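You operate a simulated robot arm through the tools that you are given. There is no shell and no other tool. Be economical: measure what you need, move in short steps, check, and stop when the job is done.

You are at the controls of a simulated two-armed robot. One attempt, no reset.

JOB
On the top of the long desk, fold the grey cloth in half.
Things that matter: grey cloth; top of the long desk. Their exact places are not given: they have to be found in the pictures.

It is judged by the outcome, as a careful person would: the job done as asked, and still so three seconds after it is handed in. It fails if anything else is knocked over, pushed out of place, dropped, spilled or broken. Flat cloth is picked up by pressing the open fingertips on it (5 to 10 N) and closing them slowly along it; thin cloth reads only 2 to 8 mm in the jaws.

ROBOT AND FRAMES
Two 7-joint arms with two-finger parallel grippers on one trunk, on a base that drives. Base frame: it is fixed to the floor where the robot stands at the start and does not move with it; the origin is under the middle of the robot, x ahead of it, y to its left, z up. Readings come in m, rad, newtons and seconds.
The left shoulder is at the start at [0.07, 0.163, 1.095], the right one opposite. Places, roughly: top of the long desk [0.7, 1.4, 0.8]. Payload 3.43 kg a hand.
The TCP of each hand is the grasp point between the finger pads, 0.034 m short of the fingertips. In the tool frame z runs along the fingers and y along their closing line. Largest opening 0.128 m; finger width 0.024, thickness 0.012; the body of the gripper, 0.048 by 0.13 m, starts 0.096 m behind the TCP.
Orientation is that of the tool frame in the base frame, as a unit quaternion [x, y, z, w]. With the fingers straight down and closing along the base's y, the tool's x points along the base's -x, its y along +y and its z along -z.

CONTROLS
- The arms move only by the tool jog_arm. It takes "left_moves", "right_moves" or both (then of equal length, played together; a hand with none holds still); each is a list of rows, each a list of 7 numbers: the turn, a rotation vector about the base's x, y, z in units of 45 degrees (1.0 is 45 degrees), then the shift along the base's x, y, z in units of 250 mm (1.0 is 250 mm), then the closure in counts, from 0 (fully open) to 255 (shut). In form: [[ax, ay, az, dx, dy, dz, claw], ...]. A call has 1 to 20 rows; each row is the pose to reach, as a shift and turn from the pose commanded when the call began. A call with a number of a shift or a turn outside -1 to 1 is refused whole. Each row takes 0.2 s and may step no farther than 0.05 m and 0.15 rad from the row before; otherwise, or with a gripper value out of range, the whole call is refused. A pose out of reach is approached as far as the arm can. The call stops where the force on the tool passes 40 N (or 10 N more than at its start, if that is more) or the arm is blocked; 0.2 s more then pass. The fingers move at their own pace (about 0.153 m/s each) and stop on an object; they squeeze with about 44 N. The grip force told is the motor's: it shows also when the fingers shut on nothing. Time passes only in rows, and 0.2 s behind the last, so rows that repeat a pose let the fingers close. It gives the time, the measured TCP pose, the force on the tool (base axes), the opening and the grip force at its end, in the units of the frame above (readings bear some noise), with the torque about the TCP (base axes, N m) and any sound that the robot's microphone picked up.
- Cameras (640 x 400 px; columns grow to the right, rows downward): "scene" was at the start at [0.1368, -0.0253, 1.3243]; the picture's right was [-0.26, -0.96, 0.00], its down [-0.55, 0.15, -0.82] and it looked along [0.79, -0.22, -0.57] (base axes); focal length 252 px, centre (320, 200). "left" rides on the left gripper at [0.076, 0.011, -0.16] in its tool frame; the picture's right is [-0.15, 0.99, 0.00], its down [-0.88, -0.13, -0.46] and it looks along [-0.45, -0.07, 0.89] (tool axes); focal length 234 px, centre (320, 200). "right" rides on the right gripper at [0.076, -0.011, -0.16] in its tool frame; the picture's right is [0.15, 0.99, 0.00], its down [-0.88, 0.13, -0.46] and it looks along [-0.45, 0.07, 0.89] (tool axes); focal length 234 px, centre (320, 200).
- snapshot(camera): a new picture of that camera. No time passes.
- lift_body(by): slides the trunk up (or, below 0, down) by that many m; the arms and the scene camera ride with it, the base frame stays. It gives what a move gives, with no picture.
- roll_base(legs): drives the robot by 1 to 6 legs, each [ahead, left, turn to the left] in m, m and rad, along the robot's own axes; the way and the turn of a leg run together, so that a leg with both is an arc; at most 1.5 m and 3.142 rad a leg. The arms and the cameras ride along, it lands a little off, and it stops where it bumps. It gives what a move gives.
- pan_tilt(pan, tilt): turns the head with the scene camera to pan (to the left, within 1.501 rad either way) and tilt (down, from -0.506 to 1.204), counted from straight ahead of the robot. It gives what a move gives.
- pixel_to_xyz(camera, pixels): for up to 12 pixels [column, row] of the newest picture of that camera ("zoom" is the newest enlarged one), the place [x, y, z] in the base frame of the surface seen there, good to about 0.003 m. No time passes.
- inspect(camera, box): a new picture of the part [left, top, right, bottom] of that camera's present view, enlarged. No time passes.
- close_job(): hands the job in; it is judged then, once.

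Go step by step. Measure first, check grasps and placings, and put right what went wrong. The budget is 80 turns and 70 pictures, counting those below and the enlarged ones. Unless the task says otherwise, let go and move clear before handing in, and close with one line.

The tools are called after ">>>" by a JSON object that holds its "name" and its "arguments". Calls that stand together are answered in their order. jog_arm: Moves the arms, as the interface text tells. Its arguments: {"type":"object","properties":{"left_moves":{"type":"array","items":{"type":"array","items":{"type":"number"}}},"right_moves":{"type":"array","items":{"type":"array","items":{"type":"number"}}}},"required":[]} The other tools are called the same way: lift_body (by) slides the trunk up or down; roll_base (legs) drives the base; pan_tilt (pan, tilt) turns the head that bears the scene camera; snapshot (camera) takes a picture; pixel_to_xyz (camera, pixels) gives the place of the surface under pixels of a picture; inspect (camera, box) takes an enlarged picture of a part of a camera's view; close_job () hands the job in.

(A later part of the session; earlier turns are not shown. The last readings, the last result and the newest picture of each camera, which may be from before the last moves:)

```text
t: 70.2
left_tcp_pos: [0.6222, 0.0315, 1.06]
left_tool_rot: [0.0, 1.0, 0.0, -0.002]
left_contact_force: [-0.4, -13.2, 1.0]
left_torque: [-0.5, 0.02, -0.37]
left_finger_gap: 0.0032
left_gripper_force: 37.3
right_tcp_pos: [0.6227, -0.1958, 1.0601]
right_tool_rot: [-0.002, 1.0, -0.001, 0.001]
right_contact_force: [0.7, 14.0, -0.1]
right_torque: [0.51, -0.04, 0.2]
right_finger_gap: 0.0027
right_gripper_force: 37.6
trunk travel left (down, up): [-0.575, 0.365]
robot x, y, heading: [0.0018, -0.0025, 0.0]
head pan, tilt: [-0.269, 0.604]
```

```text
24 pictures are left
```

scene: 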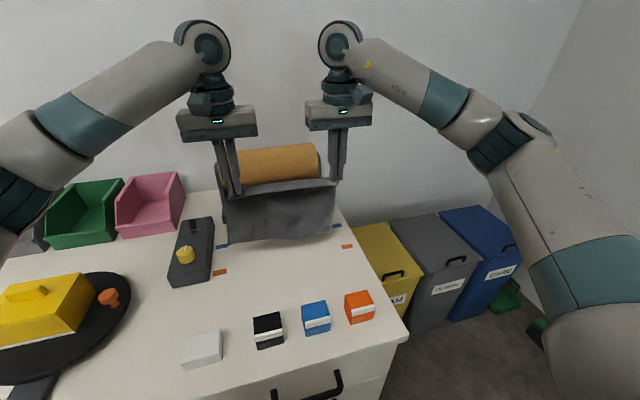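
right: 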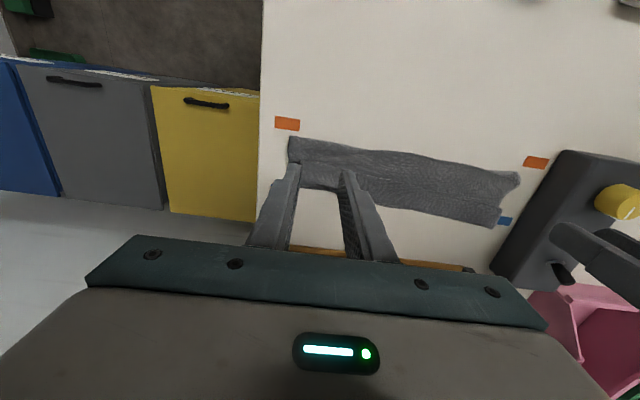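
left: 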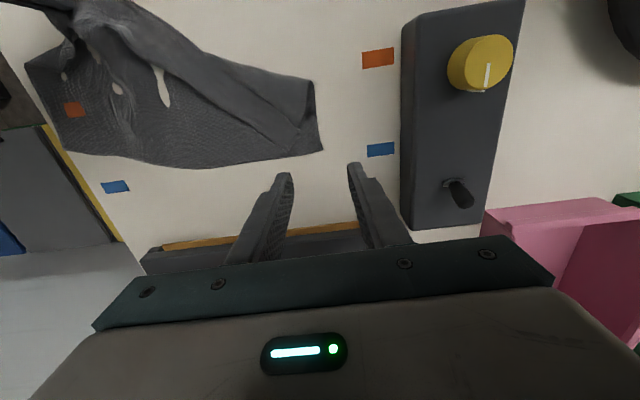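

The cloth now hangs as a clean curtain, with about 13 N tension between the hands. I'll relax them by 6 mm and zoom in on the hanging edge.

>>> {"name": "jog_arm", "arguments": {"left_moves": [[0, 0, 0, 0, -0.012, 0, 255], [0, 0, 0, 0, -0.012, 0, 255], [0, 0, 0, 0, -0.012, 0, 255]], "right_moves": [[0, 0, 0, 0, 0.012, 0, 255], [0, 0, 0, 0, 0.012, 0, 255], [0, 0, 0, 0, 0.012, 0, 255]]}}

>>> {"name": "inspect", "arguments": {"camera": "scene", "box": [200, 140, 370, 260]}}

>>> {"name": "pixel_to_xyz", "arguments": {"camera": "zoom", "pixels": [[115, 370], [270, 370], [480, 355], [100, 270], [300, 270], [490, 250], [300, 190], [115, 355], [300, 350], [480, 330], [505, 200], [80, 210]]}}

```text
t: 71.0
left_tcp_pos: [0.6208, 0.0296, 1.0599]
left_tool_rot: [-0.001, 1.0, 0.001, 0.0]
left_contact_force: [0.3, -10.3, 0.6]
left_torque: [-0.41, 0.01, -0.27]
left_finger_gap: 0.0026
left_gripper_force: 37.0
right_tcp_pos: [0.6201, -0.1925, 1.0596]
right_tool_rot: [-0.001, 1.0, -0.003, 0.001]
right_contact_force: [1.0, 11.1, 0.0]
right_torque: [0.38, -0.05, 0.16]
right_finger_gap: 0.0028
right_gripper_force: 37.1
trunk travel left (down, up): [-0.575, 0.365]
robot x, y, heading: [-0.0038, -0.004, 0.002]
head pan, tilt: [-0.269, 0.604]
```

```text
3.33 times, centred on (285, 200) of scene
```

zoom: 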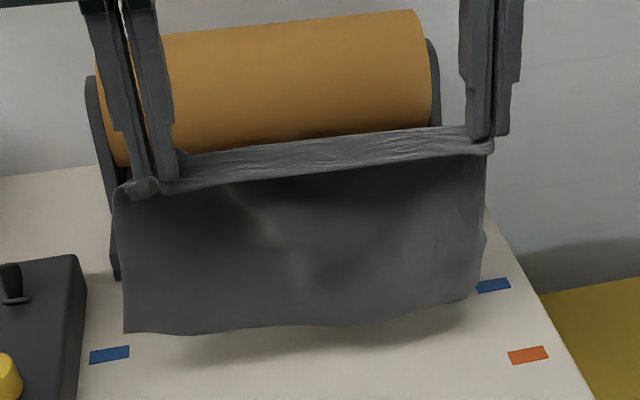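

```text
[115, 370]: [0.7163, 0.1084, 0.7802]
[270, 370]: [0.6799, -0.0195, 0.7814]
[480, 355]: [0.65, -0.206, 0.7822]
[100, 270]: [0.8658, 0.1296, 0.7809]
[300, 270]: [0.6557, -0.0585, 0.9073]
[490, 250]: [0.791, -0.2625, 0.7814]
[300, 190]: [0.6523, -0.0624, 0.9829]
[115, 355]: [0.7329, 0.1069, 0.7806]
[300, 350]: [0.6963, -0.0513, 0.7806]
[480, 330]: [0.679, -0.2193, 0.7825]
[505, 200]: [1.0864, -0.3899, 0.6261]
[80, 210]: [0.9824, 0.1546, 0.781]
```

The curtain hangs well, though its left bottom sits about 2 cm higher than the right because the left grip is deeper from the edge. I'll relax the tension, level it, and lower until the bottom edge nearly touches the desk.

>>> {"name": "jog_arm", "arguments": {"left_moves": [[0, 0, 0, 0, -0.03, -0.04, 255], [0, 0, 0, 0, -0.03, -0.1, 255], [0, 0, 0, 0, -0.03, -0.18, 255], [0, 0, 0, 0, -0.03, -0.26, 255], [0, 0, 0, 0, -0.03, -0.26, 255], [0, 0, 0, 0, -0.03, -0.26, 255]], "right_moves": [[0, 0, 0, 0, 0.015, -0.03, 255], [0, 0, 0, 0, 0.015, -0.06, 255], [0, 0, 0, 0, 0.015, -0.1, 255], [0, 0, 0, 0, 0.015, -0.16, 255], [0, 0, 0, 0, 0.015, -0.16, 255], [0, 0, 0, 0, 0.015, -0.16, 255]]}}

>>> {"name": "inspect", "arguments": {"camera": "scene", "box": [200, 150, 370, 270]}}

>>> {"name": "pixel_to_xyz", "arguments": {"camera": "zoom", "pixels": [[130, 330], [300, 325], [470, 300], [130, 280], [300, 270], [470, 250], [300, 345], [130, 350], [480, 320]]}}

```text
t: 72.4
left_tcp_pos: [0.6224, 0.0216, 0.9944]
left_tool_rot: [-0.001, 1.0, 0.0, -0.001]
left_contact_force: [-0.8, -1.4, 1.0]
left_torque: [-0.05, -0.01, -0.04]
left_finger_gap: 0.0023
left_gripper_force: 37.3
right_tcp_pos: [0.6205, -0.1892, 1.0181]
right_tool_rot: [0.0, 1.0, -0.003, 0.001]
right_contact_force: [1.0, 2.0, 0.8]
right_torque: [0.06, 0.0, 0.03]
right_finger_gap: 0.0028
right_gripper_force: 37.1
trunk travel left (down, up): [-0.575, 0.365]
robot x, y, heading: [0.0011, -0.0003, 0.006]
head pan, tilt: [-0.269, 0.604]
```

```text
3.33 times, centred on (285, 210) of scene
```

zoom: 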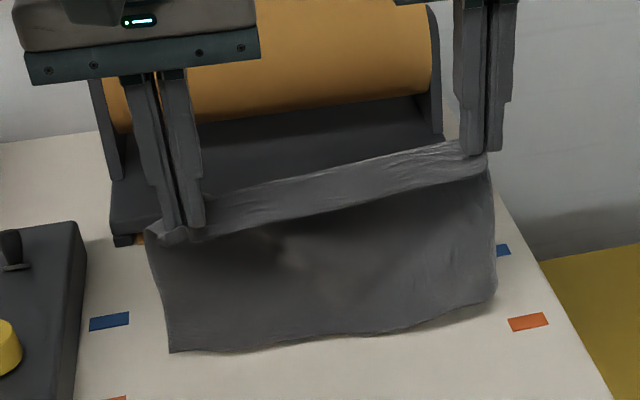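

```text
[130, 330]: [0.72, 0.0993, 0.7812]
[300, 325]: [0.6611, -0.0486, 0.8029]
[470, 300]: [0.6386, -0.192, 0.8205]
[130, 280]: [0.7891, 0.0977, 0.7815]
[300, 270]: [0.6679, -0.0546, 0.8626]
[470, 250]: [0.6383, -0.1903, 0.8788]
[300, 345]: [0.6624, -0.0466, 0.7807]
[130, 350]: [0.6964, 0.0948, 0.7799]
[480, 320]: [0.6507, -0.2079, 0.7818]
```

The curtain is level and just about touches. Since the body of the cloth hangs on the +x side of the grip and the held edge points toward me, the clean fold is to lay the lower half away from me and bring the held edge back. I'll raise slightly and move both hands 0.1 m toward me first.

>>> {"name": "jog_arm", "arguments": {"left_moves": [[0, 0, 0, 0, 0, 0.06, 255], [0, 0, 0, -0.06, 0, 0.08, 255], [0, 0, 0, -0.14, 0, 0.08, 255], [0, 0, 0, -0.22, 0, 0.08, 255], [0, 0, 0, -0.3, 0, 0.08, 255], [0, 0, 0, -0.37, 0, 0.08, 255], [0, 0, 0, -0.42, 0, 0.08, 255], [0, 0, 0, -0.42, 0, 0.08, 255], [0, 0, 0, -0.42, 0, 0.08, 255]], "right_moves": [[0, 0, 0, 0, 0, 0.06, 255], [0, 0, 0, -0.06, 0, 0.08, 255], [0, 0, 0, -0.14, 0, 0.08, 255], [0, 0, 0, -0.22, 0, 0.08, 255], [0, 0, 0, -0.3, 0, 0.08, 255], [0, 0, 0, -0.37, 0, 0.08, 255], [0, 0, 0, -0.42, 0, 0.08, 255], [0, 0, 0, -0.42, 0, 0.08, 255], [0, 0, 0, -0.42, 0, 0.08, 255]]}}

>>> {"name": "inspect", "arguments": {"camera": "scene", "box": [190, 170, 390, 310]}}

>>> {"name": "pixel_to_xyz", "arguments": {"camera": "zoom", "pixels": [[120, 330], [260, 330], [420, 320], [120, 250], [260, 250], [420, 230], [260, 300], [120, 300], [420, 290], [260, 350], [420, 340], [120, 350]]}}

```text
t: 74.4
left_tcp_pos: [0.5143, 0.0215, 1.0144]
left_tool_rot: [-0.001, 1.0, 0.001, 0.0]
left_contact_force: [0.0, -0.8, 0.1]
left_torque: [-0.04, -0.01, 0.0]
left_finger_gap: 0.0024
left_gripper_force: 37.2
right_tcp_pos: [0.5143, -0.1889, 1.0387]
right_tool_rot: [0.0, 1.0, -0.003, 0.0]
right_contact_force: [-0.3, 1.1, 0.2]
right_torque: [0.08, -0.03, 0.04]
right_finger_gap: 0.0027
right_gripper_force: 37.2
trunk travel left (down, up): [-0.575, 0.365]
robot x, y, heading: [-0.0003, 0.0049, 0.004]
head pan, tilt: [-0.269, 0.604]
```

```text
2.86 times, centred on (290, 240) of scene
```

zoom: 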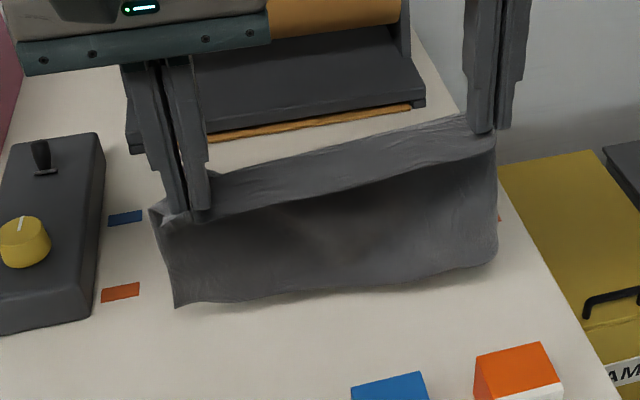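

```text
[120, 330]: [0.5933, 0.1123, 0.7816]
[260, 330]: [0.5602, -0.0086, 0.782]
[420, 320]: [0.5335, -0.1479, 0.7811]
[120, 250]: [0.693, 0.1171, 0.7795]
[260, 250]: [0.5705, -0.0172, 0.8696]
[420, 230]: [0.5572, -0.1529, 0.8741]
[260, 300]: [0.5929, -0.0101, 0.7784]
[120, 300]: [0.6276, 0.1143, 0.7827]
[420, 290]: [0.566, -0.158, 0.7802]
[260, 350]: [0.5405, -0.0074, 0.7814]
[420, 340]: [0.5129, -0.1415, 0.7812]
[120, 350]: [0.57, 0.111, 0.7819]
```

The curtain bottom hangs just above the desk at x≈0.565. I'll lower while moving away so the lower half lies down from x≈0.565 to 0.67, then check.

>>> {"name": "jog_arm", "arguments": {"left_moves": [[0, 0, 0, 0, 0, -0.06, 255], [0, 0, 0, 0, 0, -0.1, 255], [0, 0, 0, 0.03, 0, -0.14, 255], [0, 0, 0, 0.08, 0, -0.18, 255], [0, 0, 0, 0.14, 0, -0.22, 255], [0, 0, 0, 0.21, 0, -0.26, 255], [0, 0, 0, 0.29, 0, -0.3, 255], [0, 0, 0, 0.37, 0, -0.34, 255], [0, 0, 0, 0.45, 0, -0.37, 255], [0, 0, 0, 0.53, 0, -0.4, 255], [0, 0, 0, 0.58, 0, -0.42, 255], [0, 0, 0, 0.58, 0, -0.42, 255]], "right_moves": [[0, 0, 0, 0, 0, -0.06, 255], [0, 0, 0, 0, 0, -0.1, 255], [0, 0, 0, 0.03, 0, -0.14, 255], [0, 0, 0, 0.08, 0, -0.18, 255], [0, 0, 0, 0.14, 0, -0.22, 255], [0, 0, 0, 0.21, 0, -0.26, 255], [0, 0, 0, 0.29, 0, -0.31, 255], [0, 0, 0, 0.37, 0, -0.36, 255], [0, 0, 0, 0.45, 0, -0.4, 255], [0, 0, 0, 0.53, 0, -0.44, 255], [0, 0, 0, 0.58, 0, -0.47, 255], [0, 0, 0, 0.58, 0, -0.47, 255]]}}

>>> {"name": "inspect", "arguments": {"camera": "scene", "box": [190, 170, 390, 310]}}

>>> {"name": "pixel_to_xyz", "arguments": {"camera": "zoom", "pixels": [[170, 290], [260, 290], [420, 270], [170, 270], [260, 270], [420, 250], [260, 250], [340, 240], [420, 230]]}}

```text
t: 77.0
left_tcp_pos: [0.6596, 0.0224, 0.9106]
left_tool_rot: [-0.002, 1.0, 0.001, 0.001]
left_contact_force: [-0.6, -0.6, 0.6]
left_torque: [-0.04, 0.0, -0.02]
left_finger_gap: 0.0022
left_gripper_force: 37.1
right_tcp_pos: [0.6624, -0.1881, 0.922]
right_tool_rot: [0.0, 1.0, -0.003, 0.0]
right_contact_force: [0.2, 0.7, 0.3]
right_torque: [0.0, -0.01, 0.0]
right_finger_gap: 0.0026
right_gripper_force: 37.7
trunk travel left (down, up): [-0.575, 0.365]
robot x, y, heading: [-0.0025, -0.0027, 0.001]
head pan, tilt: [-0.269, 0.604]
```

```text
2.86 times, centred on (290, 240) of scene
```

zoom: 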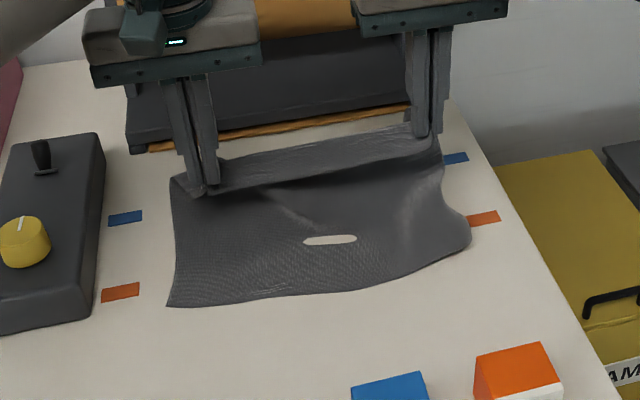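

```text
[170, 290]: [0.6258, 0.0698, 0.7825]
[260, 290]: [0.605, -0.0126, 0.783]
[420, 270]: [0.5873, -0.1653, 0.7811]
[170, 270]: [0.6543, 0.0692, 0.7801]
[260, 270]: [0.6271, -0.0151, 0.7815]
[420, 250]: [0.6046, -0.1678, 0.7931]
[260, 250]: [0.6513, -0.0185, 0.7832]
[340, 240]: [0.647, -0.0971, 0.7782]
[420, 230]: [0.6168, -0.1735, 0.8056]
```

The lower half lies flat with the far edge at x≈0.60. Now I'll bring the held edge back toward me over it, low, to land at x≈0.62.

>>> {"name": "jog_arm", "arguments": {"left_moves": [[0, 0, 0, 0.07, 0, -0.08, 255], [0, 0, 0, 0.13, 0, -0.14, 255], [0, 0, 0, 0.13, 0, -0.18, 255], [0, 0, 0, 0.09, 0, -0.22, 255], [0, 0, 0, 0.03, 0, -0.26, 255], [0, 0, 0, -0.03, 0, -0.29, 255], [0, 0, 0, -0.08, 0, -0.31, 255], [0, 0, 0, -0.12, 0, -0.33, 255], [0, 0, 0, -0.12, 0, -0.333, 255]], "right_moves": [[0, 0, 0, 0.07, 0, -0.08, 255], [0, 0, 0, 0.13, 0, -0.15, 255], [0, 0, 0, 0.13, 0, -0.2, 255], [0, 0, 0, 0.08, 0, -0.24, 255], [0, 0, 0, 0.02, 0, -0.28, 255], [0, 0, 0, -0.05, 0, -0.32, 255], [0, 0, 0, -0.11, 0, -0.345, 255], [0, 0, 0, -0.17, 0, -0.37, 255], [0, 0, 0, -0.18, 0, -0.376, 255]]}}

>>> {"name": "inspect", "arguments": {"camera": "scene", "box": [190, 180, 390, 310]}}

>>> {"name": "snapshot", "arguments": {"camera": "left"}}

```text
t: 79.0
left_tcp_pos: [0.6314, 0.0239, 0.826]
left_tool_rot: [0.0, 1.0, 0.0, -0.001]
left_contact_force: [-0.5, -2.0, 1.6]
left_torque: [-0.07, 0.01, -0.06]
left_finger_gap: 0.0023
left_gripper_force: 37.5
right_tcp_pos: [0.6161, -0.1889, 0.8285]
right_tool_rot: [-0.001, 1.0, -0.002, 0.001]
right_contact_force: [0.6, 2.1, 0.1]
right_torque: [0.12, -0.05, 0.0]
right_finger_gap: 0.0025
right_gripper_force: 37.2
trunk travel left (down, up): [-0.575, 0.365]
robot x, y, heading: [0.0027, 0.0011, -0.001]
head pan, tilt: [-0.269, 0.604]
```

```text
3.08 times, centred on (290, 245) of scene
```

zoom: 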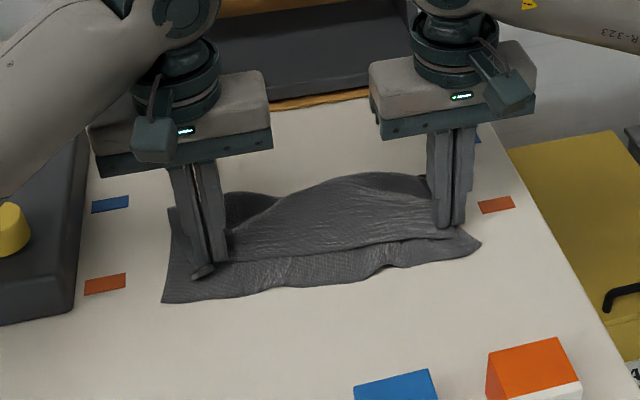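

```text
18 pictures are left
```

left: 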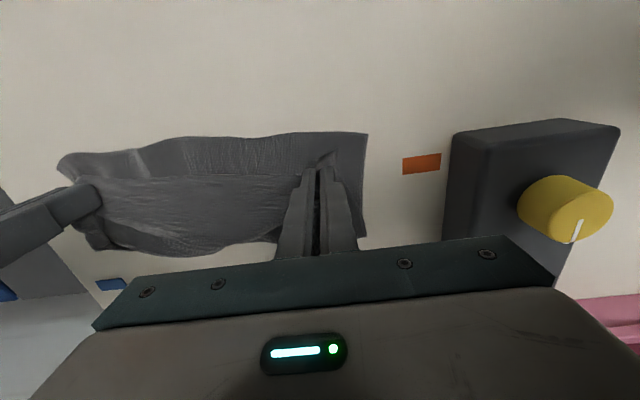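

The fold is clean now: the held edge is on top at zoom (210,270)–(455,230), and the lower layer's edge shows below it. I'll measure the remaining gap.

>>> {"name": "pixel_to_xyz", "arguments": {"camera": "zoom", "pixels": [[164, 300], [250, 292], [330, 280], [400, 264], [478, 245], [200, 277], [250, 262], [330, 250], [400, 240], [455, 232], [340, 178], [170, 210]]}}

```text
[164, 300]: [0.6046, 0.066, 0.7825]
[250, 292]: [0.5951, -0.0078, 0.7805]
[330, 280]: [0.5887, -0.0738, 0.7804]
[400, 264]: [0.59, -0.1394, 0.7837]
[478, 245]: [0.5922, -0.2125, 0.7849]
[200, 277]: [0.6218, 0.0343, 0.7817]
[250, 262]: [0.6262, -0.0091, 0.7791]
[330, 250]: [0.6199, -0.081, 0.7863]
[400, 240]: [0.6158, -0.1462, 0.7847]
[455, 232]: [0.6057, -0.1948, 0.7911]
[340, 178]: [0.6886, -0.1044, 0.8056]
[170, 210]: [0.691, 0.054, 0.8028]
```

The lower edge is at x≈0.59–0.605 and the top edge at 0.606–0.626. I'll pull the top edge about 2 cm further toward me, lower, open slowly and lift clear.

>>> {"name": "jog_arm", "arguments": {"left_moves": [[0, 0, 0, -0.05, 0, -0.005, 255], [0, 0, 0, -0.1, 0.01, -0.01, 255], [0, 0, 0, -0.1, 0.01, -0.02, 255], [0, 0, 0, -0.1, 0.01, -0.02, 245], [0, 0, 0, -0.1, 0.01, -0.02, 235], [0, 0, 0, -0.1, 0.01, -0.02, 225], [0, 0, 0, -0.1, 0.01, -0.02, 215], [0, 0, 0, -0.1, 0.01, -0.02, 205], [0, 0, 0, -0.1, 0.01, -0.02, 195], [0, 0, 0, -0.1, 0.01, 0.03, 190], [0, 0, 0, -0.1, 0.01, 0.12, 190], [0, 0, 0, -0.1, 0.01, 0.25, 190], [0, 0, 0, -0.1, 0.01, 0.4, 190]], "right_moves": [[0, 0, 0, -0.04, 0, -0.01, 255], [0, 0, 0, -0.075, -0.01, -0.02, 255], [0, 0, 0, -0.075, -0.01, -0.03, 255], [0, 0, 0, -0.075, -0.01, -0.03, 245], [0, 0, 0, -0.075, -0.01, -0.03, 235], [0, 0, 0, -0.075, -0.01, -0.03, 225], [0, 0, 0, -0.075, -0.01, -0.03, 215], [0, 0, 0, -0.075, -0.01, -0.03, 205], [0, 0, 0, -0.075, -0.01, -0.03, 195], [0, 0, 0, -0.075, -0.01, 0.03, 190], [0, 0, 0, -0.075, -0.01, 0.12, 190], [0, 0, 0, -0.075, -0.01, 0.25, 190], [0, 0, 0, -0.075, -0.01, 0.4, 190]]}}

>>> {"name": "inspect", "arguments": {"camera": "scene", "box": [190, 180, 390, 310]}}

>>> {"name": "snapshot", "arguments": {"camera": "right"}}

```text
t: 81.8
left_tcp_pos: [0.6041, 0.025, 0.9257]
left_tool_rot: [0.0, 1.0, 0.001, 0.0]
left_contact_force: [0.3, 0.9, -0.1]
left_torque: [0.02, -0.01, -0.02]
left_finger_gap: 0.0328
left_gripper_force: 0.1
right_tcp_pos: [0.5971, -0.1915, 0.9291]
right_tool_rot: [0.0, 1.0, -0.003, 0.0]
right_contact_force: [-0.4, -0.8, 0.4]
right_torque: [-0.01, -0.04, -0.01]
right_finger_gap: 0.0326
right_gripper_force: 0.1
trunk travel left (down, up): [-0.575, 0.365]
robot x, y, heading: [0.0017, -0.002, -0.001]
head pan, tilt: [-0.269, 0.604]
```

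```text
3.08 times, centred on (290, 245) of scene
```

zoom: 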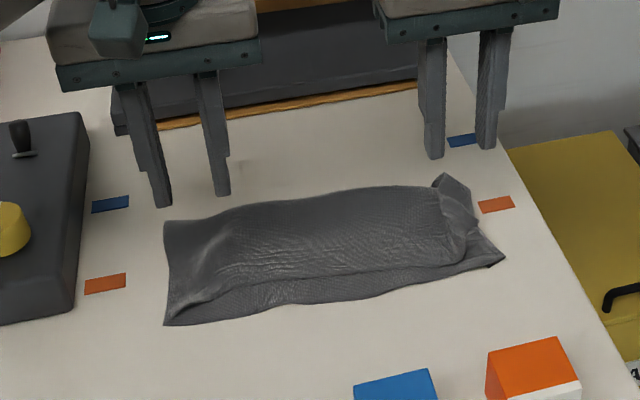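

```text
16 pictures are left
```

right: 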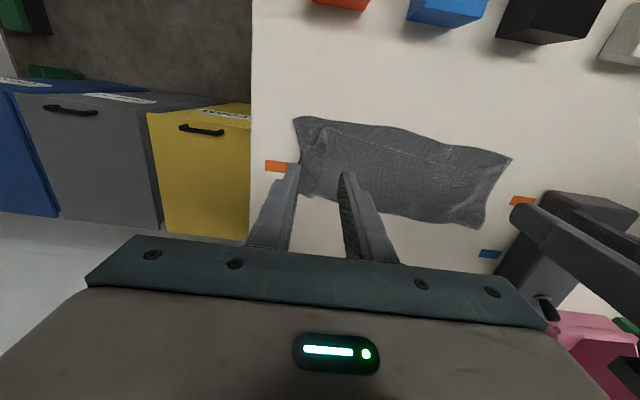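

The cloth is released and well folded; only the right end of the top layer is a bit rumpled and short. I'll zoom in and measure.

>>> {"name": "inspect", "arguments": {"camera": "right", "box": [280, 100, 530, 240]}}

>>> {"name": "inspect", "arguments": {"camera": "scene", "box": [230, 225, 360, 295]}}

>>> {"name": "pixel_to_xyz", "arguments": {"camera": "zoom", "pixels": [[58, 293], [180, 275], [300, 255], [400, 240], [542, 180], [120, 262], [200, 245], [350, 225], [440, 205], [470, 60], [300, 60], [60, 110]]}}

```text
2.56 times, centred on (405, 170) of right
```

zoom: 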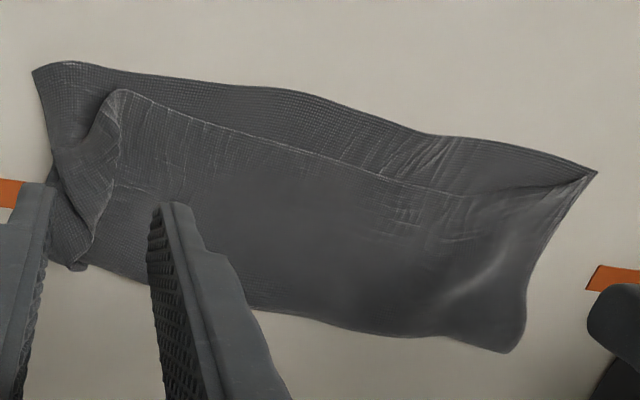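

```text
4.92 times, centred on (295, 260) of scene
```

zoom: 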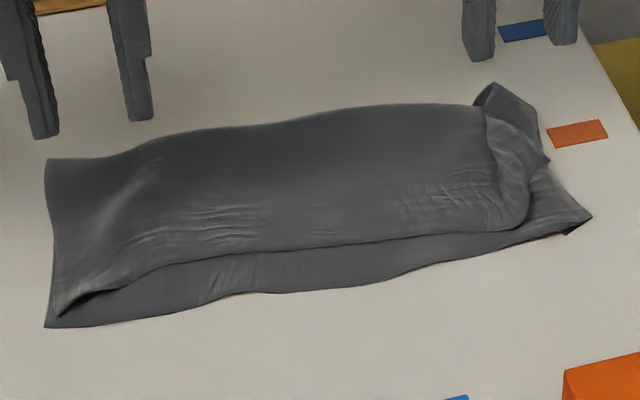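

```text
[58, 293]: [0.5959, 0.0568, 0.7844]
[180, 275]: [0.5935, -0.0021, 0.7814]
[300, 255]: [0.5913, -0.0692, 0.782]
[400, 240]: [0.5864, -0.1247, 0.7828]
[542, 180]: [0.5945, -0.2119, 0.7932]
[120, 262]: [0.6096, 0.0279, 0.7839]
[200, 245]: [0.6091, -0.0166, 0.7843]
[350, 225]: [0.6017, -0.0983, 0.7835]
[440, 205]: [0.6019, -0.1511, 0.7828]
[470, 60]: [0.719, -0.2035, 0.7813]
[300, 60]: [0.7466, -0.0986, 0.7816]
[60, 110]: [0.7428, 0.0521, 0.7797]
```

The fold is good overall: the top edge is 1–2 cm inside the lower edge, but the right 3 cm strip of the top layer is tucked under at y≈-0.175. I'll pinch the top layer near that end with the right hand, lift so the strip drops, and re-lay it outward. The left moves away first.

>>> {"name": "jog_arm", "arguments": {"left_moves": [[0, 0, 0, 0, 0.05, 0.1, 190], [0, 0, 0, 0, 0.15, 0.2, 190], [0, 0, 0, 0, 0.25, 0.2, 190], [0, 0, 0, 0, 0.3, 0.2, 190], [0, 0, 0, 0, 0.3, 0.2, 190], [0, 0, 0, 0, 0.3, 0.2, 190], [0, 0, 0, 0, 0.3, 0.2, 190], [0, 0, 0, 0, 0.3, 0.2, 190]], "right_moves": [[0, 0, 0, 0, 0, 0, 185], [0, 0, 0, 0.04, 0.1, 0, 185], [0, 0, 0, 0.084, 0.2, -0.05, 185], [0, 0, 0, 0.084, 0.254, -0.15, 185], [0, 0, 0, 0.084, 0.254, -0.27, 185], [0, 0, 0, 0.084, 0.254, -0.38, 185], [0, 0, 0, 0.084, 0.254, -0.425, 185], [0, 0, 0, 0.084, 0.254, -0.435, 185]]}}

>>> {"name": "jog_arm", "arguments": {"right_moves": [[0, 0, 0, 0, 0, -0.004, 185], [0, 0, 0, 0, 0, -0.008, 185], [0, 0, 0, 0, 0, -0.008, 185]]}}

```text
t: 83.6
left_tcp_pos: [0.6045, 0.1007, 0.9735]
left_tool_rot: [-0.002, 1.0, 0.001, -0.001]
left_contact_force: [-0.5, 0.3, -1.2]
left_torque: [0.03, -0.01, 0.01]
left_finger_gap: 0.0327
left_gripper_force: 0.0
right_tcp_pos: [0.6183, -0.1262, 0.8195]
right_tool_rot: [-0.001, 1.0, -0.003, 0.001]
right_contact_force: [0.2, -0.7, 1.2]
right_torque: [0.04, -0.01, 0.01]
right_finger_gap: 0.0353
right_gripper_force: 0.1
trunk travel left (down, up): [-0.575, 0.365]
robot x, y, heading: [-0.0053, -0.0007, 0.002]
head pan, tilt: [-0.269, 0.604]
```

```text
t: 84.4
left_tcp_pos: [0.6055, 0.1003, 0.9741]
left_tool_rot: [-0.001, 1.0, 0.0, 0.0]
left_contact_force: [-0.2, 0.8, -0.2]
left_torque: [0.0, 0.01, -0.01]
left_finger_gap: 0.0324
left_gripper_force: 0.0
right_tcp_pos: [0.6187, -0.1274, 0.8188]
right_tool_rot: [-0.001, 1.0, -0.002, 0.0]
right_contact_force: [-0.2, 0.6, -0.5]
right_torque: [0.01, -0.02, 0.02]
right_finger_gap: 0.0355
right_gripper_force: 0.0
trunk travel left (down, up): [-0.575, 0.365]
robot x, y, heading: [-0.0012, -0.0014, 0.001]
head pan, tilt: [-0.269, 0.604]
```

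>>> {"name": "jog_arm", "arguments": {"right_moves": [[0, 0, 0, 0, 0, -0.004, 185], [0, 0, 0, 0, 0, -0.008, 185], [0, 0, 0, 0, 0, -0.008, 185]]}}

```text
t: 85.2
left_tcp_pos: [0.6065, 0.0999, 0.9747]
left_tool_rot: [-0.002, 1.0, 0.0, 0.0]
left_contact_force: [-0.6, 0.8, 0.3]
left_torque: [-0.02, 0.02, 0.0]
left_finger_gap: 0.0325
left_gripper_force: 0.0
right_tcp_pos: [0.6195, -0.128, 0.8166]
right_tool_rot: [-0.002, 1.0, -0.002, 0.001]
right_contact_force: [-0.3, -0.3, 2.0]
right_torque: [-0.01, 0.01, 0.0]
right_finger_gap: 0.0351
right_gripper_force: 0.0
trunk travel left (down, up): [-0.575, 0.365]
robot x, y, heading: [0.0008, -0.002, 0.003]
head pan, tilt: [-0.269, 0.604]
```

Contact is light and level at 2 N. I'll press about 0.8 mm more and close slowly.

>>> {"name": "jog_arm", "arguments": {"right_moves": [[0, 0, 0, 0, 0, -0.003, 185], [0, 0, 0, 0, 0, -0.003, 185], [0, 0, 0, 0, 0, -0.003, 191], [0, 0, 0, 0, 0, -0.003, 197], [0, 0, 0, 0, 0, -0.003, 203], [0, 0, 0, 0, 0, -0.003, 209], [0, 0, 0, 0, 0, -0.003, 215], [0, 0, 0, 0, 0, -0.003, 221], [0, 0, 0, 0, 0, -0.003, 227], [0, 0, 0, 0, 0, -0.003, 233], [0, 0, 0, 0, 0, -0.003, 239], [0, 0, 0, 0, 0, -0.003, 245], [0, 0, 0, 0, 0, -0.003, 250], [0, 0, 0, 0, 0, -0.003, 255], [0, 0, 0, 0, 0, -0.003, 255], [0, 0, 0, 0, 0, -0.003, 255]]}}

```text
t: 88.6
left_tcp_pos: [0.6047, 0.0999, 0.9752]
left_tool_rot: [-0.001, 1.0, 0.0, 0.0]
left_contact_force: [-0.4, -0.3, 0.5]
left_torque: [0.02, 0.0, -0.01]
left_finger_gap: 0.0325
left_gripper_force: 0.1
right_tcp_pos: [0.6191, -0.126, 0.8164]
right_tool_rot: [-0.001, 1.0, -0.003, 0.002]
right_contact_force: [-0.1, 0.1, 8.4]
right_torque: [0.05, 0.05, -0.01]
right_finger_gap: 0.0002
right_gripper_force: 33.0
trunk travel left (down, up): [-0.575, 0.365]
robot x, y, heading: [0.0023, -0.0013, -0.003]
head pan, tilt: [-0.269, 0.604]
```

The pinch slipped (0.2 mm). I'll lift off and look at the state before retrying with a wider opening and about 10 N.

>>> {"name": "jog_arm", "arguments": {"right_moves": [[0, 0, 0, 0, 0, 0.04, 255], [0, 0, 0, 0, 0, 0.1, 200], [0, 0, 0, 0, 0, 0.2, 165], [0, 0, 0, 0, 0, 0.25, 165]]}}

>>> {"name": "inspect", "arguments": {"camera": "right", "box": [150, 60, 550, 260]}}

>>> {"name": "pixel_to_xyz", "arguments": {"camera": "zoom", "pixels": [[100, 100], [150, 100], [200, 120], [200, 90], [250, 100], [250, 130], [150, 150], [120, 180], [200, 160], [400, 100], [400, 150], [500, 130]]}}

```text
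t: 89.6
left_tcp_pos: [0.6055, 0.0992, 0.9745]
left_tool_rot: [-0.001, 1.0, 0.002, 0.0]
left_contact_force: [0.0, -0.9, -0.5]
left_torque: [0.02, 0.01, 0.0]
left_finger_gap: 0.0327
left_gripper_force: 0.0
right_tcp_pos: [0.618, -0.1282, 0.8777]
right_tool_rot: [-0.001, 1.0, -0.003, 0.0]
right_contact_force: [-0.3, -0.3, -0.2]
right_torque: [-0.01, -0.03, -0.02]
right_finger_gap: 0.0453
right_gripper_force: 0.1
trunk travel left (down, up): [-0.575, 0.365]
robot x, y, heading: [-0.0017, -0.0051, 0.0]
head pan, tilt: [-0.269, 0.604]
```

```text
1.60 times, centred on (350, 160) of right
```

zoom: 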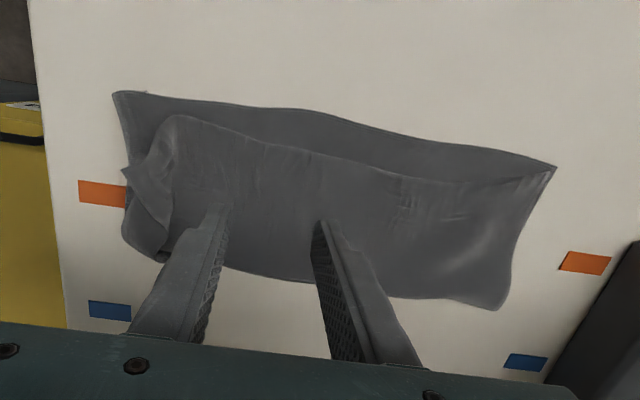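

```text
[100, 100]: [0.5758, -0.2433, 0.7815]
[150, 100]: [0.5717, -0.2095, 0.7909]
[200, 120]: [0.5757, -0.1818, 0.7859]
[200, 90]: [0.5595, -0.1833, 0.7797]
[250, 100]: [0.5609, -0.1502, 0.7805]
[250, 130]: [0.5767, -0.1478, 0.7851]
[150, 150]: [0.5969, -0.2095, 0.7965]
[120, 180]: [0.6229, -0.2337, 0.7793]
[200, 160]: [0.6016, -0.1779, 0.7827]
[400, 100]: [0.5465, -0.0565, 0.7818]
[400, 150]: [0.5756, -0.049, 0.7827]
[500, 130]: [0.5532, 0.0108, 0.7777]
```

The right end of the top edge is creased: the NR corner is pulled back to about (0.613,-0.23), with a raised crease at (0.60,-0.21). I'll pinch that raised crease lightly and draw it into place.

>>> {"name": "jog_arm", "arguments": {"right_moves": [[0, 0, 0, -0.03, -0.1, 0, 178], [0, 0, 0, -0.06, -0.2, 0, 178], [0, 0, 0, -0.064, -0.308, -0.05, 178], [0, 0, 0, -0.064, -0.308, -0.14, 178], [0, 0, 0, -0.064, -0.308, -0.21, 178], [0, 0, 0, -0.064, -0.308, -0.238, 178], [0, 0, 0, -0.064, -0.308, -0.238, 190], [0, 0, 0, -0.064, -0.308, -0.238, 200], [0, 0, 0, -0.064, -0.308, -0.238, 210], [0, 0, 0, -0.064, -0.308, -0.238, 220], [0, 0, 0, -0.064, -0.308, -0.238, 230], [0, 0, 0, -0.064, -0.308, -0.238, 240], [0, 0, 0, -0.064, -0.308, -0.238, 250], [0, 0, 0, -0.064, -0.308, -0.238, 255], [0, 0, 0, -0.064, -0.308, -0.238, 255], [0, 0, 0, -0.064, -0.308, -0.238, 255]]}}

>>> {"name": "inspect", "arguments": {"camera": "scene", "box": [230, 215, 370, 300]}}

```text
t: 93.0
left_tcp_pos: [0.6049, 0.0991, 0.974]
left_tool_rot: [-0.001, 1.0, 0.001, 0.0]
left_contact_force: [0.4, 0.2, 0.0]
left_torque: [-0.01, -0.01, -0.02]
left_finger_gap: 0.0326
left_gripper_force: 0.0
right_tcp_pos: [0.6035, -0.205, 0.8173]
right_tool_rot: [-0.001, 1.0, -0.003, 0.001]
right_contact_force: [0.1, -0.3, 3.5]
right_torque: [-0.01, -0.01, 0.0]
right_finger_gap: 0.0041
right_gripper_force: 38.6
trunk travel left (down, up): [-0.575, 0.365]
robot x, y, heading: [-0.0014, 0.0005, 0.001]
head pan, tilt: [-0.269, 0.604]
```

```text
4.57 times, centred on (300, 258) of scene
```

zoom: 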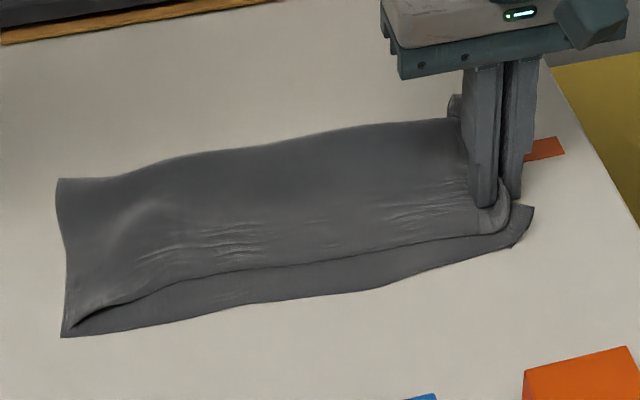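

The crease is held (4.1 mm). I'll lift 3 cm and check that only the top layer comes up.

>>> {"name": "jog_arm", "arguments": {"right_moves": [[0, 0, 0, 0, 0, 0.04, 255], [0, 0, 0, 0, 0, 0.08, 255], [0, 0, 0, 0, 0, 0.12, 255], [0, 0, 0, 0, 0, 0.14, 255]]}}

>>> {"name": "inspect", "arguments": {"camera": "scene", "box": [230, 215, 370, 300]}}

```text
t: 94.0
left_tcp_pos: [0.6056, 0.0997, 0.9746]
left_tool_rot: [0.0, 1.0, 0.001, 0.0]
left_contact_force: [0.4, -0.6, -0.1]
left_torque: [-0.01, 0.0, -0.03]
left_finger_gap: 0.0324
left_gripper_force: 0.1
right_tcp_pos: [0.6043, -0.2038, 0.8524]
right_tool_rot: [-0.001, 1.0, -0.002, 0.0]
right_contact_force: [1.3, 0.3, 0.2]
right_torque: [0.04, 0.01, -0.01]
right_finger_gap: 0.0039
right_gripper_force: 37.8
trunk travel left (down, up): [-0.575, 0.365]
robot x, y, heading: [0.0002, 0.0031, -0.0]
head pan, tilt: [-0.269, 0.604]
```

```text
4.57 times, centred on (300, 258) of scene
```

zoom: 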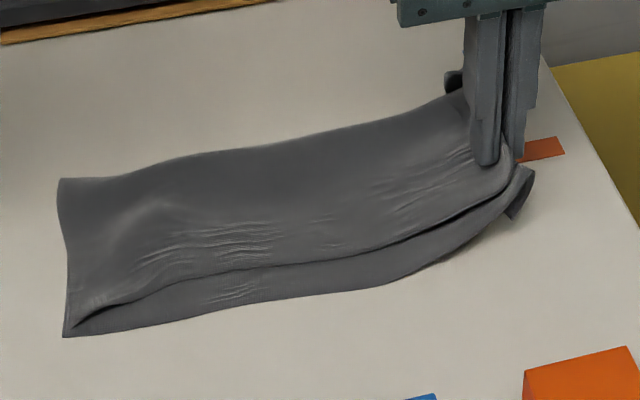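

The lower layer's corner came up too, so I'll put it straight back down, release, and look.

>>> {"name": "jog_arm", "arguments": {"right_moves": [[0, 0, 0, 0, -0.02, -0.06, 255], [0, 0, 0, 0, -0.04, -0.11, 255], [0, 0, 0, 0, -0.04, -0.13, 255], [0, 0, 0, 0, -0.04, -0.13, 240], [0, 0, 0, 0, -0.04, -0.13, 225], [0, 0, 0, 0, -0.04, -0.13, 210], [0, 0, 0, 0, -0.04, -0.13, 195], [0, 0, 0, 0, -0.04, -0.13, 180], [0, 0, 0, 0, -0.04, -0.1, 180], [0, 0, 0, 0, -0.04, 0.0, 180], [0, 0, 0, 0, -0.04, 0.15, 180], [0, 0, 0, 0, -0.04, 0.3, 180], [0, 0, 0, 0.1, -0.04, 0.4, 180]]}}

>>> {"name": "inspect", "arguments": {"camera": "scene", "box": [290, 215, 370, 270]}}

>>> {"name": "pixel_to_xyz", "arguments": {"camera": "zoom", "pixels": [[480, 120], [520, 170], [420, 180], [470, 200], [400, 260], [560, 230], [500, 230], [440, 120], [300, 230], [300, 290], [540, 200], [460, 160]]}}

```text
t: 96.8
left_tcp_pos: [0.6061, 0.0998, 0.9737]
left_tool_rot: [-0.001, 1.0, -0.001, -0.001]
left_contact_force: [0.2, 0.0, -0.2]
left_torque: [0.01, 0.01, -0.01]
left_finger_gap: 0.0324
left_gripper_force: 0.1
right_tcp_pos: [0.6295, -0.217, 0.9504]
right_tool_rot: [-0.001, 1.0, -0.002, 0.0]
right_contact_force: [0.4, 0.3, 0.8]
right_torque: [-0.02, 0.01, 0.02]
right_finger_gap: 0.0378
right_gripper_force: 0.0
trunk travel left (down, up): [-0.575, 0.365]
robot x, y, heading: [-0.0028, 0.002, -0.001]
head pan, tilt: [-0.269, 0.604]
```

```text
7.27 times, centred on (330, 242) of scene
```

zoom: 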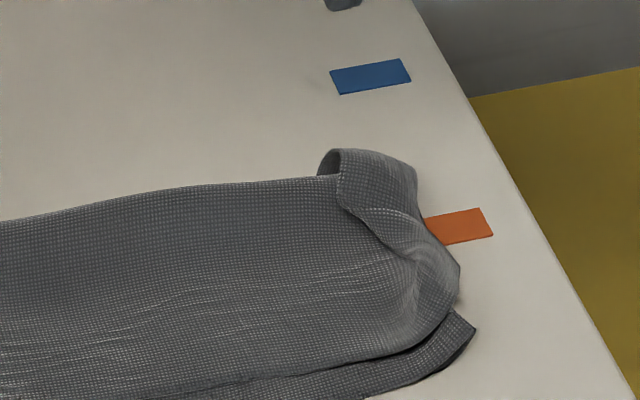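

```text
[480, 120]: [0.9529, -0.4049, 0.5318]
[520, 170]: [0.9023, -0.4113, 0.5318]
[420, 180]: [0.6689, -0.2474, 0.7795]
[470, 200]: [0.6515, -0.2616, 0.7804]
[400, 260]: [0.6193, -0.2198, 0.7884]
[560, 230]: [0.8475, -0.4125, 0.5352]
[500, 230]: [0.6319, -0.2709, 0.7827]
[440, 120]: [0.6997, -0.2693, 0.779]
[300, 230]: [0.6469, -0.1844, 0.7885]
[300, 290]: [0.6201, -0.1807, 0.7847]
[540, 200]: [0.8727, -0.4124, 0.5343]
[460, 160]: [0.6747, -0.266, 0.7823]
```

The right end now shows a small cuff of side edge turned up over the top at zoom (345,205)–(415,255), about (0.655,-0.20). I'll sweep it outward with the closed right fingertips, just skimming the top layer.

>>> {"name": "jog_arm", "arguments": {"right_moves": [[0, 0, 0, 0.06, 0.1, -0.05, 255], [0, 0, 0, 0.12, 0.2, -0.12, 255], [0, 0, 0, 0.12, 0.2, -0.25, 255], [0, 0, 0, 0.12, 0.2, -0.38, 255], [0, 0, 0, 0.12, 0.2, -0.48, 255], [0, 0, 0, 0.12, 0.2, -0.508, 255], [0, 0, 0, 0.12, 0.15, -0.508, 255], [0, 0, 0, 0.12, 0.1, -0.508, 255], [0, 0, 0, 0.12, 0.05, -0.508, 255], [0, 0, 0, 0.12, 0.0, -0.508, 255], [0, 0, 0, 0.11, -0.05, -0.5, 255], [0, 0, 0, 0.1, -0.1, -0.49, 255], [0, 0, 0, 0.08, -0.14, -0.48, 255], [0, 0, 0, 0.08, -0.14, -0.4, 255], [0, 0, 0, 0.08, -0.14, -0.25, 255], [0, 0, 0, 0.08, -0.14, -0.1, 255]]}}

>>> {"name": "inspect", "arguments": {"camera": "scene", "box": [230, 205, 370, 300]}}

```text
t: 100.2
left_tcp_pos: [0.6041, 0.1002, 0.9732]
left_tool_rot: [-0.001, 1.0, 0.0, -0.001]
left_contact_force: [0.0, 0.0, 0.8]
left_torque: [-0.02, 0.0, -0.02]
left_finger_gap: 0.0328
left_gripper_force: 0.1
right_tcp_pos: [0.6487, -0.2488, 0.9299]
right_tool_rot: [-0.002, 1.0, -0.003, 0.001]
right_contact_force: [0.0, -0.3, 0.1]
right_torque: [0.01, 0.0, 0.0]
right_finger_gap: 0.0
right_gripper_force: 32.9
trunk travel left (down, up): [-0.575, 0.365]
robot x, y, heading: [-0.0006, -0.0002, 0.0]
head pan, tilt: [-0.269, 0.604]
```

```text
4.21 times, centred on (300, 252) of scene
```

zoom: 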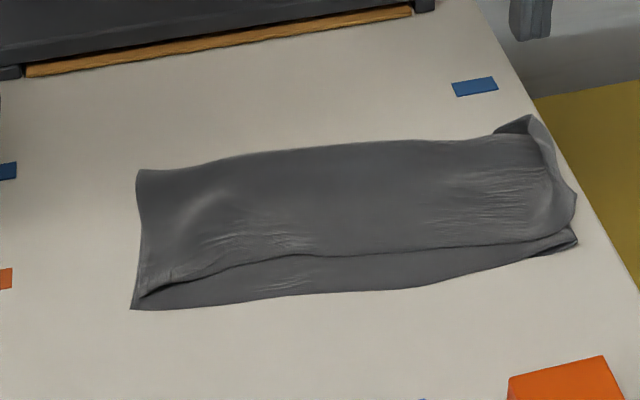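

The sweep worked: the right end lies flat now and the fold looks neat. I'll measure the edge offsets and overall extent.

>>> {"name": "pixel_to_xyz", "arguments": {"camera": "zoom", "pixels": [[133, 307], [300, 292], [430, 283], [575, 243], [180, 275], [300, 252], [430, 243], [570, 222], [140, 172], [320, 146], [530, 118], [574, 195]]}}

>>> {"name": "snapshot", "arguments": {"camera": "right"}}

```text
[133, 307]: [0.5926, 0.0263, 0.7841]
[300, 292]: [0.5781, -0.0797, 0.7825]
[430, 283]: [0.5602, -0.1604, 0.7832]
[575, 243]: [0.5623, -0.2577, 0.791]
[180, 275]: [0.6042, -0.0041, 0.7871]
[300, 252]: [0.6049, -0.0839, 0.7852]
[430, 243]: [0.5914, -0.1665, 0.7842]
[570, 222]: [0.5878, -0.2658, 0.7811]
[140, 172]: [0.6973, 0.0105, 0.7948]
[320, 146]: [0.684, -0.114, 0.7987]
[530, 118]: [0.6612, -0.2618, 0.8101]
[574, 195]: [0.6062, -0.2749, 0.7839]
```

```text
8 pictures are left
```

right: 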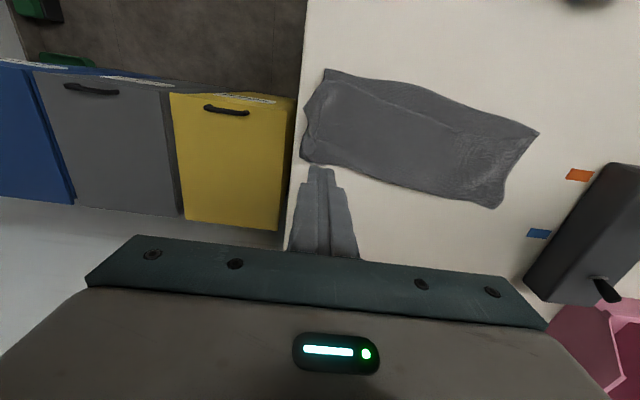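

The corners now pair within about 3 cm and the footprint is 0.115 m against 0.222 m flat (about half), fully on the desk. I'll raise both hands clear and take a final look at the whole scene.

>>> {"name": "jog_arm", "arguments": {"left_moves": [[0, 0, 0, 0, 0, 0.15, 150], [0, 0, 0, 0, 0.1, 0.3, 100], [0, 0, 0, 0, 0.2, 0.4, 50], [0, 0, 0, 0, 0.25, 0.4, 0]], "right_moves": [[0, 0, 0, 0, 0, 0.15, 200], [0, 0, 0, 0, 0, 0.3, 150], [0, 0, 0, 0, -0.05, 0.45, 100], [0, 0, 0, 0, -0.1, 0.5, 0]]}}

>>> {"name": "snapshot", "arguments": {"camera": "scene"}}

>>> {"name": "inspect", "arguments": {"camera": "left", "box": [0, 60, 400, 310]}}

```text
t: 101.2
left_tcp_pos: [0.6052, 0.161, 1.0766]
left_tool_rot: [0.0, 1.0, 0.001, 0.001]
left_contact_force: [-0.3, -0.8, 1.0]
left_torque: [0.0, 0.02, -0.01]
left_finger_gap: 0.1282
left_gripper_force: 0.1
right_tcp_pos: [0.648, -0.2774, 1.0524]
right_tool_rot: [-0.002, 1.0, -0.003, 0.0]
right_contact_force: [0.5, -0.2, 2.0]
right_torque: [0.03, 0.01, 0.01]
right_finger_gap: 0.1279
right_gripper_force: 0.1
trunk travel left (down, up): [-0.575, 0.365]
robot x, y, heading: [-0.0004, -0.0017, 0.012]
head pan, tilt: [-0.269, 0.604]
```

```text
7 pictures are left
```

scene: 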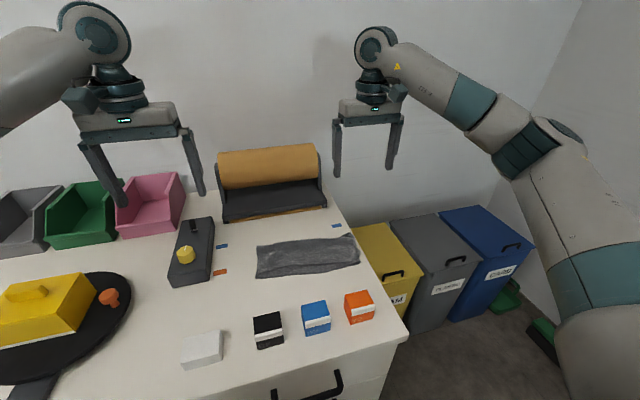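

```text
1.60 times, centred on (200, 185) of left
```

zoom: 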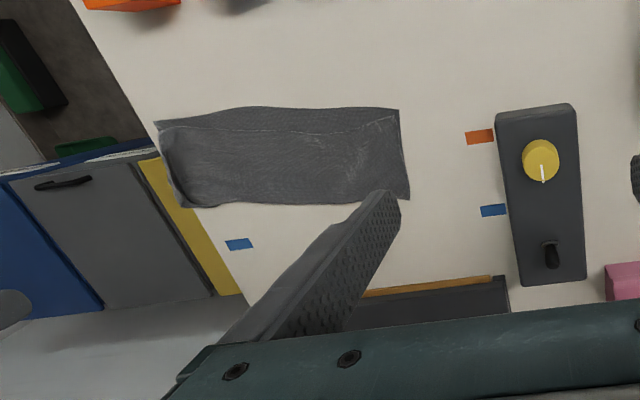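

Everything else is in place, but the right end of the cloth looks to reach or slightly overhang the desk's right edge (left zoom 155,122 to 190,205). I'll press both closed fingertips lightly on the folded cloth and slide it about 4 cm inward.

>>> {"name": "jog_arm", "arguments": {"left_moves": [[0, 0, 0, 0.03, -0.15, 0, 255], [0, 0, 0, 0.06, -0.3, 0, 255], [0, 0, 0, 0.09, -0.45, -0.05, 255], [0, 0, 0, 0.12, -0.6, -0.12, 255], [0, 0, 0, 0.14, -0.72, -0.22, 255], [0, 0, 0, 0.14, -0.8, -0.36, 255], [0, 0, 0, 0.14, -0.8, -0.52, 255], [0, 0, 0, 0.14, -0.8, -0.68, 255], [0, 0, 0, 0.14, -0.8, -0.82, 255], [0, 0, 0, 0.14, -0.8, -0.92, 255], [0, 0, 0, 0.14, -0.8, -0.97, 255], [0, 0, 0, 0.14, -0.8, -1.0, 255]], "right_moves": [[0, 0, 0, -0.03, 0.1, 0, 255], [0, 0, 0, -0.06, 0.2, 0, 255], [0, 0, 0, -0.09, 0.31, -0.05, 255], [0, 0, 0, -0.09, 0.31, -0.12, 255], [0, 0, 0, -0.09, 0.31, -0.22, 255], [0, 0, 0, -0.09, 0.31, -0.34, 255], [0, 0, 0, -0.09, 0.31, -0.48, 255], [0, 0, 0, -0.09, 0.31, -0.62, 255], [0, 0, 0, -0.09, 0.31, -0.74, 255], [0, 0, 0, -0.09, 0.31, -0.83, 255], [0, 0, 0, -0.09, 0.31, -0.88, 255], [0, 0, 0, -0.09, 0.31, -0.91, 255]]}}

```text
t: 103.8
left_tcp_pos: [0.6412, -0.0389, 0.827]
left_tool_rot: [-0.001, 1.0, 0.001, 0.0]
left_contact_force: [-0.2, 0.0, 1.0]
left_torque: [0.03, 0.02, 0.06]
left_finger_gap: 0.0
left_gripper_force: 32.6
right_tcp_pos: [0.6248, -0.1968, 0.8229]
right_tool_rot: [-0.002, 1.0, -0.002, 0.0]
right_contact_force: [0.5, -0.2, 0.0]
right_torque: [-0.01, 0.02, 0.01]
right_finger_gap: 0.0002
right_gripper_force: 32.9
trunk travel left (down, up): [-0.575, 0.365]
robot x, y, heading: [-0.0045, -0.0005, -0.002]
head pan, tilt: [-0.269, 0.604]
```

>>> {"name": "jog_arm", "arguments": {"left_moves": [[0, 0, 0, 0, 0, -0.015, 255], [0, 0, 0, 0, 0, -0.03, 255], [0, 0, 0, 0, 0, -0.036, 255], [0, 0, 0, 0, 0, -0.04, 255]], "right_moves": [[0, 0, 0, 0, 0, -0.008, 255], [0, 0, 0, 0, 0, -0.016, 255], [0, 0, 0, 0, 0, -0.022, 255], [0, 0, 0, 0, 0, -0.026, 255]]}}

```text
t: 104.8
left_tcp_pos: [0.6392, -0.0375, 0.8168]
left_tool_rot: [-0.001, 1.0, 0.001, 0.001]
left_contact_force: [-0.2, 1.0, 0.2]
left_torque: [-0.02, -0.01, -0.02]
left_finger_gap: 0.0
left_gripper_force: 33.2
right_tcp_pos: [0.6252, -0.1984, 0.8182]
right_tool_rot: [0.0, 1.0, -0.003, 0.002]
right_contact_force: [-0.6, -0.3, 0.7]
right_torque: [0.02, 0.0, -0.02]
right_finger_gap: 0.0002
right_gripper_force: 32.9
trunk travel left (down, up): [-0.575, 0.365]
robot x, y, heading: [0.0005, -0.0015, 0.002]
head pan, tilt: [-0.269, 0.604]
```

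Still almost no load at z≈0.817. I'll press about 1.5 mm more.

>>> {"name": "jog_arm", "arguments": {"left_moves": [[0, 0, 0, 0, 0, -0.004, 255], [0, 0, 0, 0, 0, -0.006, 255], [0, 0, 0, 0, 0, -0.006, 255]], "right_moves": [[0, 0, 0, 0, 0, -0.004, 255], [0, 0, 0, 0, 0, -0.008, 255], [0, 0, 0, 0, 0, -0.008, 255]]}}

```text
t: 105.6
left_tcp_pos: [0.64, -0.0379, 0.8163]
left_tool_rot: [-0.001, 1.0, 0.0, 0.001]
left_contact_force: [-1.1, 1.0, 8.2]
left_torque: [0.03, 0.08, 0.01]
left_finger_gap: 0.0
left_gripper_force: 32.8
right_tcp_pos: [0.6242, -0.1974, 0.8171]
right_tool_rot: [-0.001, 1.0, -0.002, 0.001]
right_contact_force: [-0.6, 1.3, 0.6]
right_torque: [0.0, 0.0, 0.02]
right_finger_gap: 0.0
right_gripper_force: 32.9
trunk travel left (down, up): [-0.575, 0.365]
robot x, y, heading: [0.0005, 0.0004, -0.002]
head pan, tilt: [-0.269, 0.604]
```

Left is at 8 N and the right needs about 1.5 mm more. I'll press the right and slide both together +y by 4 cm, then lift clear.

>>> {"name": "jog_arm", "arguments": {"left_moves": [[0, 0, 0, 0, 0, 0, 255], [0, 0, 0, 0, 0, 0, 255], [0, 0, 0, 0, 0.03, 0, 255], [0, 0, 0, 0, 0.06, 0, 255], [0, 0, 0, 0, 0.09, 0, 255], [0, 0, 0, 0, 0.12, 0, 255], [0, 0, 0, 0, 0.15, 0, 255], [0, 0, 0, 0, 0.17, 0, 255]], "right_moves": [[0, 0, 0, 0, 0, -0.004, 255], [0, 0, 0, 0, 0, -0.007, 255], [0, 0, 0, 0, 0.03, -0.007, 255], [0, 0, 0, 0, 0.06, -0.007, 255], [0, 0, 0, 0, 0.09, -0.007, 255], [0, 0, 0, 0, 0.12, -0.007, 255], [0, 0, 0, 0, 0.15, -0.007, 255], [0, 0, 0, 0, 0.17, -0.007, 255]]}}

>>> {"name": "jog_arm", "arguments": {"left_moves": [[0, 0, 0, 0, 0, 0.1, 255], [0, 0, 0, 0, 0, 0.25, 255], [0, 0, 0, 0, 0.1, 0.4, 255], [0, 0, 0, 0, 0.25, 0.55, 255], [0, 0, 0, 0, 0.35, 0.65, 255]], "right_moves": [[0, 0, 0, 0, 0, 0.1, 255], [0, 0, 0, 0, 0, 0.25, 255], [0, 0, 0, 0, 0, 0.4, 255], [0, 0, 0, 0, -0.1, 0.55, 255], [0, 0, 0, 0, -0.2, 0.7, 255]]}}

>>> {"name": "inspect", "arguments": {"camera": "scene", "box": [220, 205, 380, 305]}}

>>> {"name": "pixel_to_xyz", "arguments": {"camera": "zoom", "pixels": [[540, 150], [540, 200], [550, 120], [600, 200], [560, 170]]}}

```text
t: 107.4
left_tcp_pos: [0.639, 0.006, 0.8155]
left_tool_rot: [-0.001, 1.0, 0.0, 0.001]
left_contact_force: [0.0, -3.3, 16.1]
left_torque: [-0.12, 0.1, 0.02]
left_finger_gap: 0.0001
left_gripper_force: 32.9
right_tcp_pos: [0.6235, -0.1552, 0.8163]
right_tool_rot: [-0.001, 1.0, -0.003, 0.002]
right_contact_force: [-0.5, -2.0, 5.1]
right_torque: [-0.06, 0.03, -0.01]
right_finger_gap: 0.0
right_gripper_force: 33.0
trunk travel left (down, up): [-0.575, 0.365]
robot x, y, heading: [0.0028, 0.0002, -0.004]
head pan, tilt: [-0.269, 0.604]
```

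```text
refused: row 4 steps farther than a row can; nothing moved
```

```text
4.00 times, centred on (300, 255) of scene
```

zoom: 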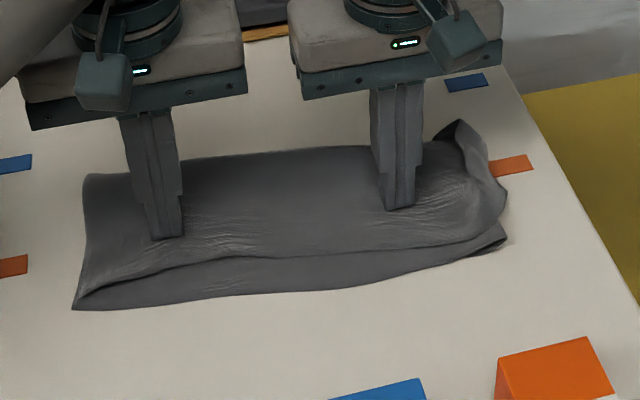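

```text
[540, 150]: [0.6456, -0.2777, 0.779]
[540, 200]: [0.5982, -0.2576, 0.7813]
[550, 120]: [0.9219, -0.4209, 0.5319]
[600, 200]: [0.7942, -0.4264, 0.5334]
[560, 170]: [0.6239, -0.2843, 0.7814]
```

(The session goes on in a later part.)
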